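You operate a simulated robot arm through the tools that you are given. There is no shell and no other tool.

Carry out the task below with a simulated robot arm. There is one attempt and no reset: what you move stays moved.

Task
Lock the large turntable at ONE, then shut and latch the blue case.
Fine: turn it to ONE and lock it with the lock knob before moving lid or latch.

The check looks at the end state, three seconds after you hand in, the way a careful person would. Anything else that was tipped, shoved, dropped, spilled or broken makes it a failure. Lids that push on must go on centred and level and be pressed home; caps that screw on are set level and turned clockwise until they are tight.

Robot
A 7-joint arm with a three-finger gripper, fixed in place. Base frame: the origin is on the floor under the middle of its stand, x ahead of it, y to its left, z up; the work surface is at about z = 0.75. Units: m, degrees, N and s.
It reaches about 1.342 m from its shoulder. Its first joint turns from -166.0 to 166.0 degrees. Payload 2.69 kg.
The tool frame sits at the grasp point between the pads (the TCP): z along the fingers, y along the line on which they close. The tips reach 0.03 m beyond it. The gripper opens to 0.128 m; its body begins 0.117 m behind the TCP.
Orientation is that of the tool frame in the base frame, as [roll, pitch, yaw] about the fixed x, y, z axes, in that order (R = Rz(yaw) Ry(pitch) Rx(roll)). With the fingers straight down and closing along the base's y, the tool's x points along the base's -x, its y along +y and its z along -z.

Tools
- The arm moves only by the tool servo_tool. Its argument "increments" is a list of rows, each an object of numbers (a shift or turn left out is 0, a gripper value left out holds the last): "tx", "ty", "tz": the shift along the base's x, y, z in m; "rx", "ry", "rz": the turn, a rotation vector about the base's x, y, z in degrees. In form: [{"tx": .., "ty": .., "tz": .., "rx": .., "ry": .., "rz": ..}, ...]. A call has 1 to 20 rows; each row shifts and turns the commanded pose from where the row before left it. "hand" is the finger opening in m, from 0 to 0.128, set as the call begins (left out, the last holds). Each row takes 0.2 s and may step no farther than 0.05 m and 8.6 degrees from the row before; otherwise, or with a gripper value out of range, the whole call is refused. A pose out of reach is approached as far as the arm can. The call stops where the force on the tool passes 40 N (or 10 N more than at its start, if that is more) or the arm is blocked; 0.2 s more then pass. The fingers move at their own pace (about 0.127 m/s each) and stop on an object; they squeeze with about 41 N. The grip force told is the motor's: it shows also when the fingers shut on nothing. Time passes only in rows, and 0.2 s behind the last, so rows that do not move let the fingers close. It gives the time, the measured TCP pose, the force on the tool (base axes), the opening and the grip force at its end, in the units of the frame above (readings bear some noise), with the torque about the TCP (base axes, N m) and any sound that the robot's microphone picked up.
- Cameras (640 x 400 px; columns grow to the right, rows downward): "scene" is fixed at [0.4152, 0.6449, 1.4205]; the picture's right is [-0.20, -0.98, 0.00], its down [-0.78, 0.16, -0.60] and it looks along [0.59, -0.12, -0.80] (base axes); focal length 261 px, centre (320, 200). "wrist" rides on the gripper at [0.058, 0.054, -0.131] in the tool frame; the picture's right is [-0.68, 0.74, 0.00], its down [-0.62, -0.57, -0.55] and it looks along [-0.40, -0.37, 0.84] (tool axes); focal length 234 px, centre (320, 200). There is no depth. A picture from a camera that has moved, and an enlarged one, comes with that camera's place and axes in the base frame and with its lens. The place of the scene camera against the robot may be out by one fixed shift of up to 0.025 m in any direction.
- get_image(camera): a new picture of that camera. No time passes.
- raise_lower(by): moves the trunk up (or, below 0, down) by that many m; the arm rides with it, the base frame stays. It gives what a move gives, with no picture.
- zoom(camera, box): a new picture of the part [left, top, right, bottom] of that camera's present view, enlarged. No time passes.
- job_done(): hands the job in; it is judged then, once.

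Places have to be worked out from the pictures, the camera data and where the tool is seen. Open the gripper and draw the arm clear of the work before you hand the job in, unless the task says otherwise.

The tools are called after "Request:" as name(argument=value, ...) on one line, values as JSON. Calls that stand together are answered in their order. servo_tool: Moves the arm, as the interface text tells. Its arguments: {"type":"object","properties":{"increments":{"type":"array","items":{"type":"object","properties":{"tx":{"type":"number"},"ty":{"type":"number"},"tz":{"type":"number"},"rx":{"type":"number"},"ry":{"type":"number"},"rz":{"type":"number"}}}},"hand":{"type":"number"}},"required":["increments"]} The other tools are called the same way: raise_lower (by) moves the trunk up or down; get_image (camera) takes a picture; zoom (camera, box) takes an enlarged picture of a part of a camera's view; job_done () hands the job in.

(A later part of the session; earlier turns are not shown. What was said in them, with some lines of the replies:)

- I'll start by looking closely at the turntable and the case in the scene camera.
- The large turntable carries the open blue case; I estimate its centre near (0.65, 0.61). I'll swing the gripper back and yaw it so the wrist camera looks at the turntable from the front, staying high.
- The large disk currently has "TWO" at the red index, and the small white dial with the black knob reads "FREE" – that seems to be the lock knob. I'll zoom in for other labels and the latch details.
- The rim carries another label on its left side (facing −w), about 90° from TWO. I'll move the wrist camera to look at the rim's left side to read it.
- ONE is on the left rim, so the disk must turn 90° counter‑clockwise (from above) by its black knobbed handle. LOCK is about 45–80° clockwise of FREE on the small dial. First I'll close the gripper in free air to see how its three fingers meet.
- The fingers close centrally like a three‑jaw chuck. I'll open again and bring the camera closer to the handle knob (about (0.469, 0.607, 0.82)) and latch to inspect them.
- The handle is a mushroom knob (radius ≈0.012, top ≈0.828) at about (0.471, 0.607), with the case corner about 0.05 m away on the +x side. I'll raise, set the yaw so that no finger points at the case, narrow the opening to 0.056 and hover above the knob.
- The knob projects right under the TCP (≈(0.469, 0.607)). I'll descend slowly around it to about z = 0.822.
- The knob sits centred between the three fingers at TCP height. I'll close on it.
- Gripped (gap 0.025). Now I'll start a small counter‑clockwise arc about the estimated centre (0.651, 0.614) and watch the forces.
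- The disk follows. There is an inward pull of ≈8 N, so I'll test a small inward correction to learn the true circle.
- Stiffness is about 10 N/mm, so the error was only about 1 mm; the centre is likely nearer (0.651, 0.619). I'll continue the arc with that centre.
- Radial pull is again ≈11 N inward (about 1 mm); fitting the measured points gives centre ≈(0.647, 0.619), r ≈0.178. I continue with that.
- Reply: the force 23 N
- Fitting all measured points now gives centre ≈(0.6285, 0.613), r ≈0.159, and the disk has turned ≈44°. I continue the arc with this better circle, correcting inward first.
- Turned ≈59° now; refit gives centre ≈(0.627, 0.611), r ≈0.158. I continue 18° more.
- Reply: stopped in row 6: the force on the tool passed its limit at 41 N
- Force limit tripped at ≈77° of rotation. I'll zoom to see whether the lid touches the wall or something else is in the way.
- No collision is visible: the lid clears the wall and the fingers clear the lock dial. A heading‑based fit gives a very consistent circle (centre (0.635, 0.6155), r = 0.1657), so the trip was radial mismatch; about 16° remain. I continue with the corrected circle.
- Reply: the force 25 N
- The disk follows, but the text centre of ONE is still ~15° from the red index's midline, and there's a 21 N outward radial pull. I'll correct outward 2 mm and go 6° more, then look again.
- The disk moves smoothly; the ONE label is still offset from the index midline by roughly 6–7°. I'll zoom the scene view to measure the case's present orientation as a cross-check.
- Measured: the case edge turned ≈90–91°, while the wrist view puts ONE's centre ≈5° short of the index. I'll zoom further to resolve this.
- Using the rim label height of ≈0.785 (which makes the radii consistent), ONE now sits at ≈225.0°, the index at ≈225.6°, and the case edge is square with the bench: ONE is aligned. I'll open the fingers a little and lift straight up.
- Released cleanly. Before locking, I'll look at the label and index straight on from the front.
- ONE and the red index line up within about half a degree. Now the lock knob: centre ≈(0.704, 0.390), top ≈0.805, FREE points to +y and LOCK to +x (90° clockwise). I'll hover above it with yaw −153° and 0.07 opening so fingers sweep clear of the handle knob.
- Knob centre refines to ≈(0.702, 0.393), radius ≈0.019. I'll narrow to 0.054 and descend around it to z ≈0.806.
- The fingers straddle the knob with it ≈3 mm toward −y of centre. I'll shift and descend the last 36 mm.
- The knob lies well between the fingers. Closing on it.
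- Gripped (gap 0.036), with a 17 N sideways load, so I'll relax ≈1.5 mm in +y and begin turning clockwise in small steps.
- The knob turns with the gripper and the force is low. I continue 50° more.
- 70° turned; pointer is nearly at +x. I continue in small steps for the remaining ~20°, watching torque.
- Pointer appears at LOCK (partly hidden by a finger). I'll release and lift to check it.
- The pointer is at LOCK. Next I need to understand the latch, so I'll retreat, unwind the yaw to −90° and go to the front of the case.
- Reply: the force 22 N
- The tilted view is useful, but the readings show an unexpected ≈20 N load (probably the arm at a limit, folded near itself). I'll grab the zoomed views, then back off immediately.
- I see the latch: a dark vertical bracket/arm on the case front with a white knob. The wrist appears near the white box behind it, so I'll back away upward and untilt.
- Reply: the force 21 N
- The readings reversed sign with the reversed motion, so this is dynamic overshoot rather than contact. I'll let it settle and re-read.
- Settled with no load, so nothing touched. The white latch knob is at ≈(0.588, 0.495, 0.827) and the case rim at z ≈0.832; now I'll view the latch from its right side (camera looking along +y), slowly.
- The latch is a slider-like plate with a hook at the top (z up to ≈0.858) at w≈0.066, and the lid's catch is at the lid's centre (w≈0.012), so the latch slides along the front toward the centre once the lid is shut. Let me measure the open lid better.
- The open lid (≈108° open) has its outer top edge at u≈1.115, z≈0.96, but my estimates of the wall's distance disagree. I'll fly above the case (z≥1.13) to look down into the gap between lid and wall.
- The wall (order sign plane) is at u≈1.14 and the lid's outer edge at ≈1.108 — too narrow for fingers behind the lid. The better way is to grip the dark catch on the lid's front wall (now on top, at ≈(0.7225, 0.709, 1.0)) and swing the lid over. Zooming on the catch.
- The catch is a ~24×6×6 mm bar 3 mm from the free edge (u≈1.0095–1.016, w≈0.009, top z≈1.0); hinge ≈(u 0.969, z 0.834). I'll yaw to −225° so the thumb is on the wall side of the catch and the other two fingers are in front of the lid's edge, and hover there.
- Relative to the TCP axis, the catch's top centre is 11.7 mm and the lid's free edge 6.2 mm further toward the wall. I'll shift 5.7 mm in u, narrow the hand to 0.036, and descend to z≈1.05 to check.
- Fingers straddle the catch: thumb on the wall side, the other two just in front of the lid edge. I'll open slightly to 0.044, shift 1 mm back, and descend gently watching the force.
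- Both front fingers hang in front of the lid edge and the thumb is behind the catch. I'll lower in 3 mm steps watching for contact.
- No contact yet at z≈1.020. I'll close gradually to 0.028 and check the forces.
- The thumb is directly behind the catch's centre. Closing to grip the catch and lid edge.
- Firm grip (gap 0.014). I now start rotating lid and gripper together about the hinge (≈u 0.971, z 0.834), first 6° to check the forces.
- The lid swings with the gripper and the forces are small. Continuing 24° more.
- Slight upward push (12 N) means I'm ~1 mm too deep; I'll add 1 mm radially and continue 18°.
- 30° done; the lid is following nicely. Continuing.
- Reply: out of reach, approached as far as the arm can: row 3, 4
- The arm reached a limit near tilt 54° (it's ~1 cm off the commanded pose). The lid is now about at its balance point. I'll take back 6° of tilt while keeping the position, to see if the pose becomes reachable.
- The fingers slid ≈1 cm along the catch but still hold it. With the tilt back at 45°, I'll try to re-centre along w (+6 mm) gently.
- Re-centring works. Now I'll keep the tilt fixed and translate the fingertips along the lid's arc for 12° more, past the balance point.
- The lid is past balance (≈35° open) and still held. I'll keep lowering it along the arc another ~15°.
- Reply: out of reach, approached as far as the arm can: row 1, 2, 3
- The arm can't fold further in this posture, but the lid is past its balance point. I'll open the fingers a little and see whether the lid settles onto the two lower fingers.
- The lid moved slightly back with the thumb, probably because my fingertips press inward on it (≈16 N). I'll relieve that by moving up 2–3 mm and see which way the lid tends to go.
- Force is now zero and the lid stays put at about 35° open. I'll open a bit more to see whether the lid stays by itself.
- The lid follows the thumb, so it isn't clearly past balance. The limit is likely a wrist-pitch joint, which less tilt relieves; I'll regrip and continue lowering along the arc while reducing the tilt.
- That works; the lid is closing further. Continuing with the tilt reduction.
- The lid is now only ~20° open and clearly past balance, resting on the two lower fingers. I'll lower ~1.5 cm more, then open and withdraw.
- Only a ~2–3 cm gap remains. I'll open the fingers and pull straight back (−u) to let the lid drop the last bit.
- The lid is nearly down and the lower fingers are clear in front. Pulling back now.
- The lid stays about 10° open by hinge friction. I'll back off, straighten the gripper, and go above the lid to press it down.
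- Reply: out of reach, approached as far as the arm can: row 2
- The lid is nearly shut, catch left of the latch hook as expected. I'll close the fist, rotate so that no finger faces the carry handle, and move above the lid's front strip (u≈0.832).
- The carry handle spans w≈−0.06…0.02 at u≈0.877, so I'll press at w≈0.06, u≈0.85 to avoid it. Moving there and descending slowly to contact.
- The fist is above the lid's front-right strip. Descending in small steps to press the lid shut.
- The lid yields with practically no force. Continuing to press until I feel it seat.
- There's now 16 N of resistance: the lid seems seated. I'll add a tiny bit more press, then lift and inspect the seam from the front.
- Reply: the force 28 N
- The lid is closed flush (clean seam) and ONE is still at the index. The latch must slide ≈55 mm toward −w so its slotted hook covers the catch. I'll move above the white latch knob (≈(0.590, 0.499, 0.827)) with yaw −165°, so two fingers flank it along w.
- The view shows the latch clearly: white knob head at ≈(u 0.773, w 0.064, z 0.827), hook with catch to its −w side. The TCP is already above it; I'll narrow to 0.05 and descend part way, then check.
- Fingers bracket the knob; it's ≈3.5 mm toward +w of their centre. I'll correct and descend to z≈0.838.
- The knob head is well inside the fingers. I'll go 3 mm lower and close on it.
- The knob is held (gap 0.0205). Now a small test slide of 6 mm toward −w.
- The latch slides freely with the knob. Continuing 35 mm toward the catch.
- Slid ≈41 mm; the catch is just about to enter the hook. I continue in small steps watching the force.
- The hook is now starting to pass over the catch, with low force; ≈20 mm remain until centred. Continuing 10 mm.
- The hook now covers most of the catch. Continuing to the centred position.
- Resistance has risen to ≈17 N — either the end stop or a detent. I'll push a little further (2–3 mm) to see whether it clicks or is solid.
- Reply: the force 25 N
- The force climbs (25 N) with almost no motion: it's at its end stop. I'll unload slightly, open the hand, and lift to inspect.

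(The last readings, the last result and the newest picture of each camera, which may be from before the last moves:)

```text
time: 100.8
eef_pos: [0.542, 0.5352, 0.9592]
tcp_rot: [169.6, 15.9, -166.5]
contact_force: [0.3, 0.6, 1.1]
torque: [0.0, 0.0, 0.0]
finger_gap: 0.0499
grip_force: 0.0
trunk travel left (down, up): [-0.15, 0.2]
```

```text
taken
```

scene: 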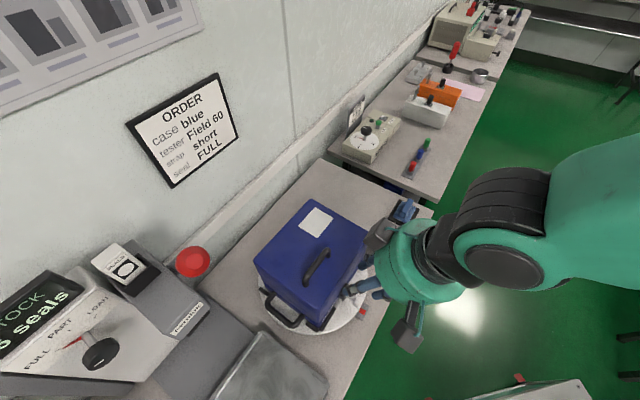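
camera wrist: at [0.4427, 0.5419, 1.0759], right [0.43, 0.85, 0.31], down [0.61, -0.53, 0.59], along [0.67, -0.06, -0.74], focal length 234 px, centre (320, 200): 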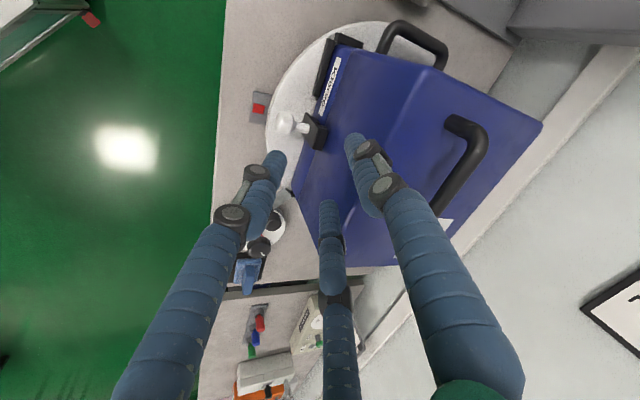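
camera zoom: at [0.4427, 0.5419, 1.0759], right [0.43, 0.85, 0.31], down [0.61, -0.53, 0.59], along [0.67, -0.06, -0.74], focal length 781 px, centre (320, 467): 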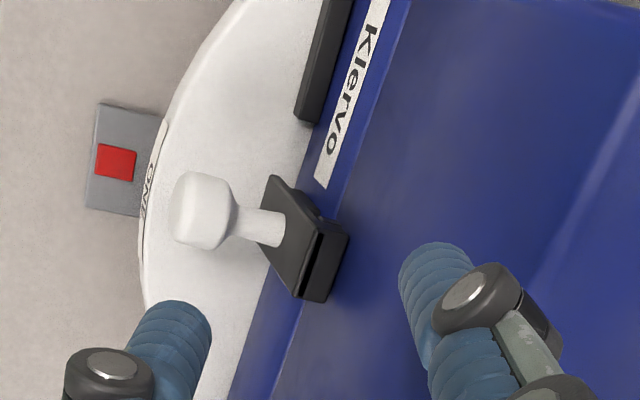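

The hook now covers the catch. I'll withdraw, straighten up, and take a front inspection view.

Request:
servo_tool(increments=[{"tz": 0.03}, {"tx": -0.01, "ty": -0.01, "tz": 0.03, "rx": -3.5, "ry": 3.5}, {"tx": -0.01, "ty": -0.015, "tz": 0.02, "rx": -3.5, "ry": 3.5}, {"tx": -0.01, "ty": -0.015, "rx": -3.5, "ry": 3.5}, {"tx": -0.01, "ty": -0.015, "rx": -3.5, "ry": 3.5}, {"tx": -0.01, "ty": -0.015, "rz": 7.5}, {"tx": -0.005, "ty": -0.015, "rz": 7.5}, {"ty": -0.015, "rz": 7.5}, {"ty": -0.01, "rz": 7.5}, {"rz": 7.5}, {"rz": 7.5}, {"rz": 7.5}, {"rz": 7.5}, {"rz": 7.5}, {"rz": 7.5}, {}], hand=0.128)

Request:
get_image(camera="wrist")

Request:
zoom(camera="wrist", box=[250, 150, 410, 260])

```text
time: 104.2
eef_pos: [0.4867, 0.4247, 1.0381]
tcp_rot: [179.9, -1.1, -90.0]
contact_force: [-0.2, -0.1, -0.2]
torque: [-0.01, 0.01, -0.02]
finger_gap: 0.128
grip_force: 0.1
trunk travel left (down, up): [-0.15, 0.2]
```

```text
taken
camera wrist: at [0.4331, 0.3699, 1.1706], right [-0.73, 0.68, -0.01], down [0.57, 0.63, 0.54], along [0.37, 0.39, -0.84], focal length 234 px, centre (320, 200)
```

wrist: 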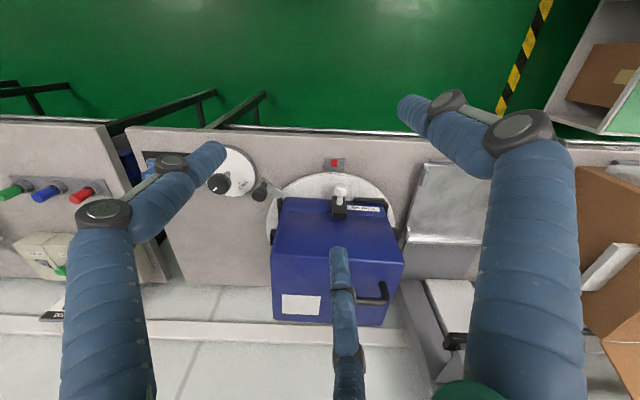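

```text
3.64 times, centred on (330, 205) of wrist
camera zoom: at [0.4331, 0.3699, 1.1706], right [-0.73, 0.68, -0.01], down [0.57, 0.63, 0.54], along [0.37, 0.39, -0.84], focal length 852 px, centre (284, 182)
```

zoom: 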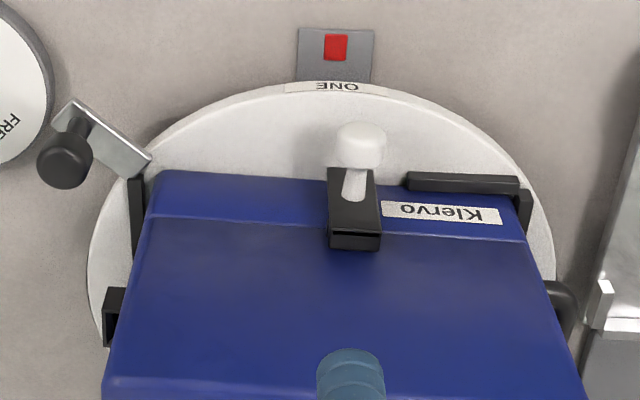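

Request:
zoom(camera="wrist", box=[310, 175, 370, 225])

Request:
zoom(camera="wrist", box=[300, 145, 380, 195])

Request:
zoom(camera="scene", box=[230, 190, 430, 340])

Request:
zoom(camera="scene", box=[360, 215, 420, 260])

```text
8.00 times, centred on (340, 200) of wrist
camera zoom: at [0.4331, 0.3699, 1.1706], right [-0.73, 0.68, -0.01], down [0.57, 0.63, 0.54], along [0.37, 0.39, -0.84], focal length 1873 px, centre (160, 200)
```

zoom: 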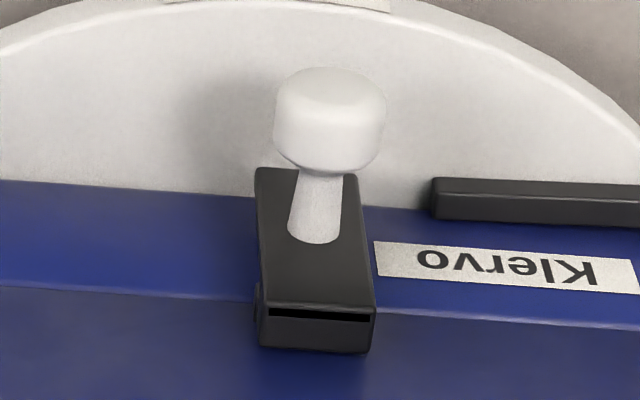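

```text
8.00 times, centred on (340, 170) of wrist
camera zoom: at [0.4331, 0.3699, 1.1706], right [-0.73, 0.68, -0.01], down [0.57, 0.63, 0.54], along [0.37, 0.39, -0.84], focal length 1873 px, centre (160, 440)
```

zoom: 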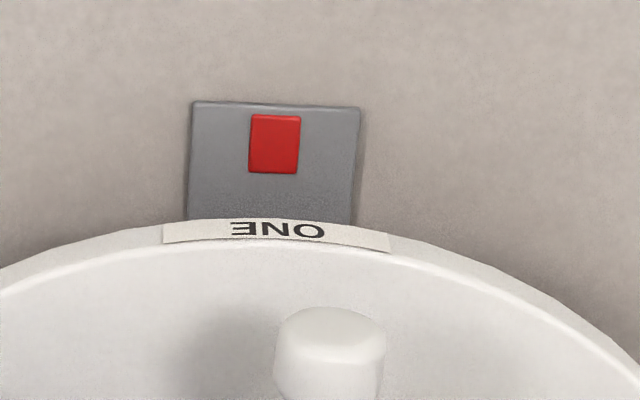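

```text
2.67 times, centred on (330, 265) of scene
camera zoom: at [0.4152, 0.6449, 1.4205], right [-0.2, -0.98, 0.0], down [-0.78, 0.16, -0.6], along [0.59, -0.12, -0.8], focal length 695 px, centre (293, 27)
```

zoom: 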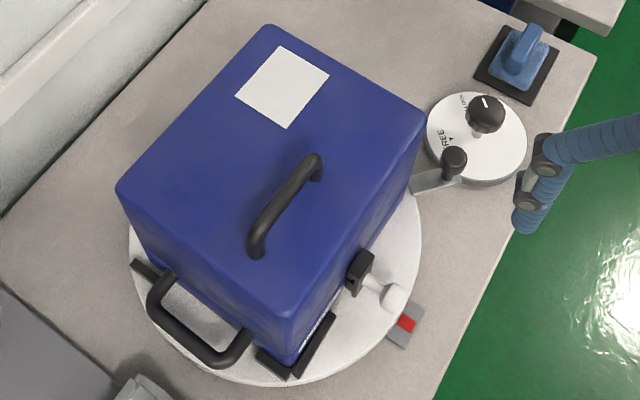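

```text
8.89 times, centred on (390, 238) of scene
camera zoom: at [0.4152, 0.6449, 1.4205], right [-0.2, -0.98, 0.0], down [-0.78, 0.16, -0.6], along [0.59, -0.12, -0.8], focal length 2318 px, centre (-302, -133)
```

zoom: 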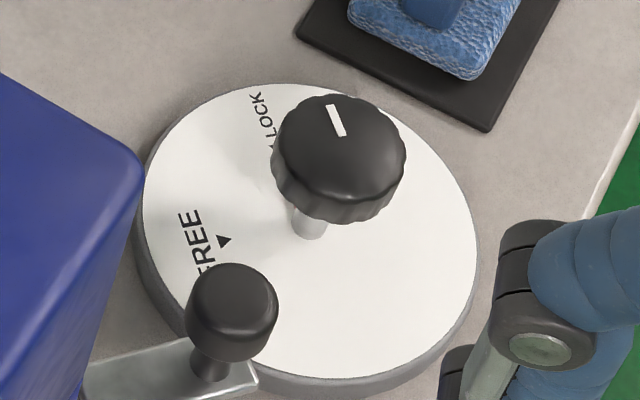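

ONE is aligned with the index, the knob reads LOCK (and the table held against the 25 N side push on the latch), the lid seam is flush and the hook covers the catch. I'll draw the open gripper further clear and take a last look.

Request:
servo_tool(increments=[{"tz": 0.03}, {"tz": 0.03}, {"tx": -0.01, "ty": -0.02, "tz": 0.03}, {"tx": -0.01, "ty": -0.02, "tz": 0.02}, {"ty": -0.02}, {}, {}])

Request:
get_image(camera="scene")

Request:
zoom(camera="scene", box=[320, 250, 400, 330])

```text
time: 105.8
eef_pos: [0.4666, 0.3657, 1.1472]
tcp_rot: [179.8, -1.2, -90.1]
contact_force: [-0.4, -1.2, -0.7]
torque: [0.0, 0.04, 0.0]
finger_gap: 0.1277
grip_force: 0.0
trunk travel left (down, up): [-0.15, 0.2]
```

```text
taken
```

scene: 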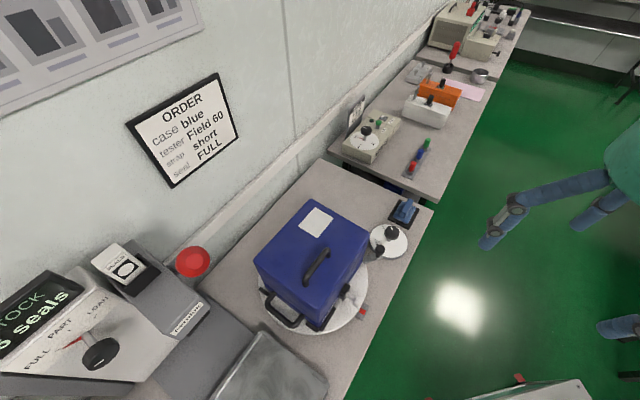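

```text
5.00 times, centred on (360, 290) of scene
camera zoom: at [0.4152, 0.6449, 1.4205], right [-0.2, -0.98, 0.0], down [-0.78, 0.16, -0.6], along [0.59, -0.12, -0.8], focal length 1304 px, centre (120, -250)
```

zoom: 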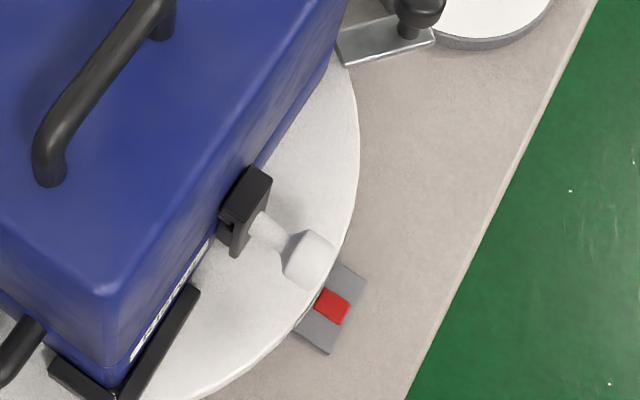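

Everything appears as asked: turntable at ONE and locked, case shut and latched, arm clear with open gripper, and nothing else disturbed. Handing in.

Request:
job_done()

```text
The job is handed in.
```

The large turntable is locked at ONE, and the blue case is shut and latched. The job is handed in, but I have no verdict from the check.

- **Turntable:** I turned it counter-clockwise from TWO to ONE. The ONE label sits within about half a degree of the red index.
- **Lock:** I turned the lock knob from FREE to LOCK before touching the lid or latch. The turntable did not move under a 25 N side push later on.
- **Lid:** I swung it over by its catch and pressed it down to about 28 N. The seam along the front looks flush.
- **Latch:** I slid it about 64 mm to its end stop. The hook covers the lid's catch, about 2 mm past centre.

While turning the table, the force limit tripped once, at about 75° of rotation. I think I was pulling slightly off the true circle. The open lid also came close to the wall around then, so I can't fully rule out that it brushed it; I saw no sign of it.

Nothing else looked tipped or moved in the last pictures. The gripper is open and the arm is clear of the work.
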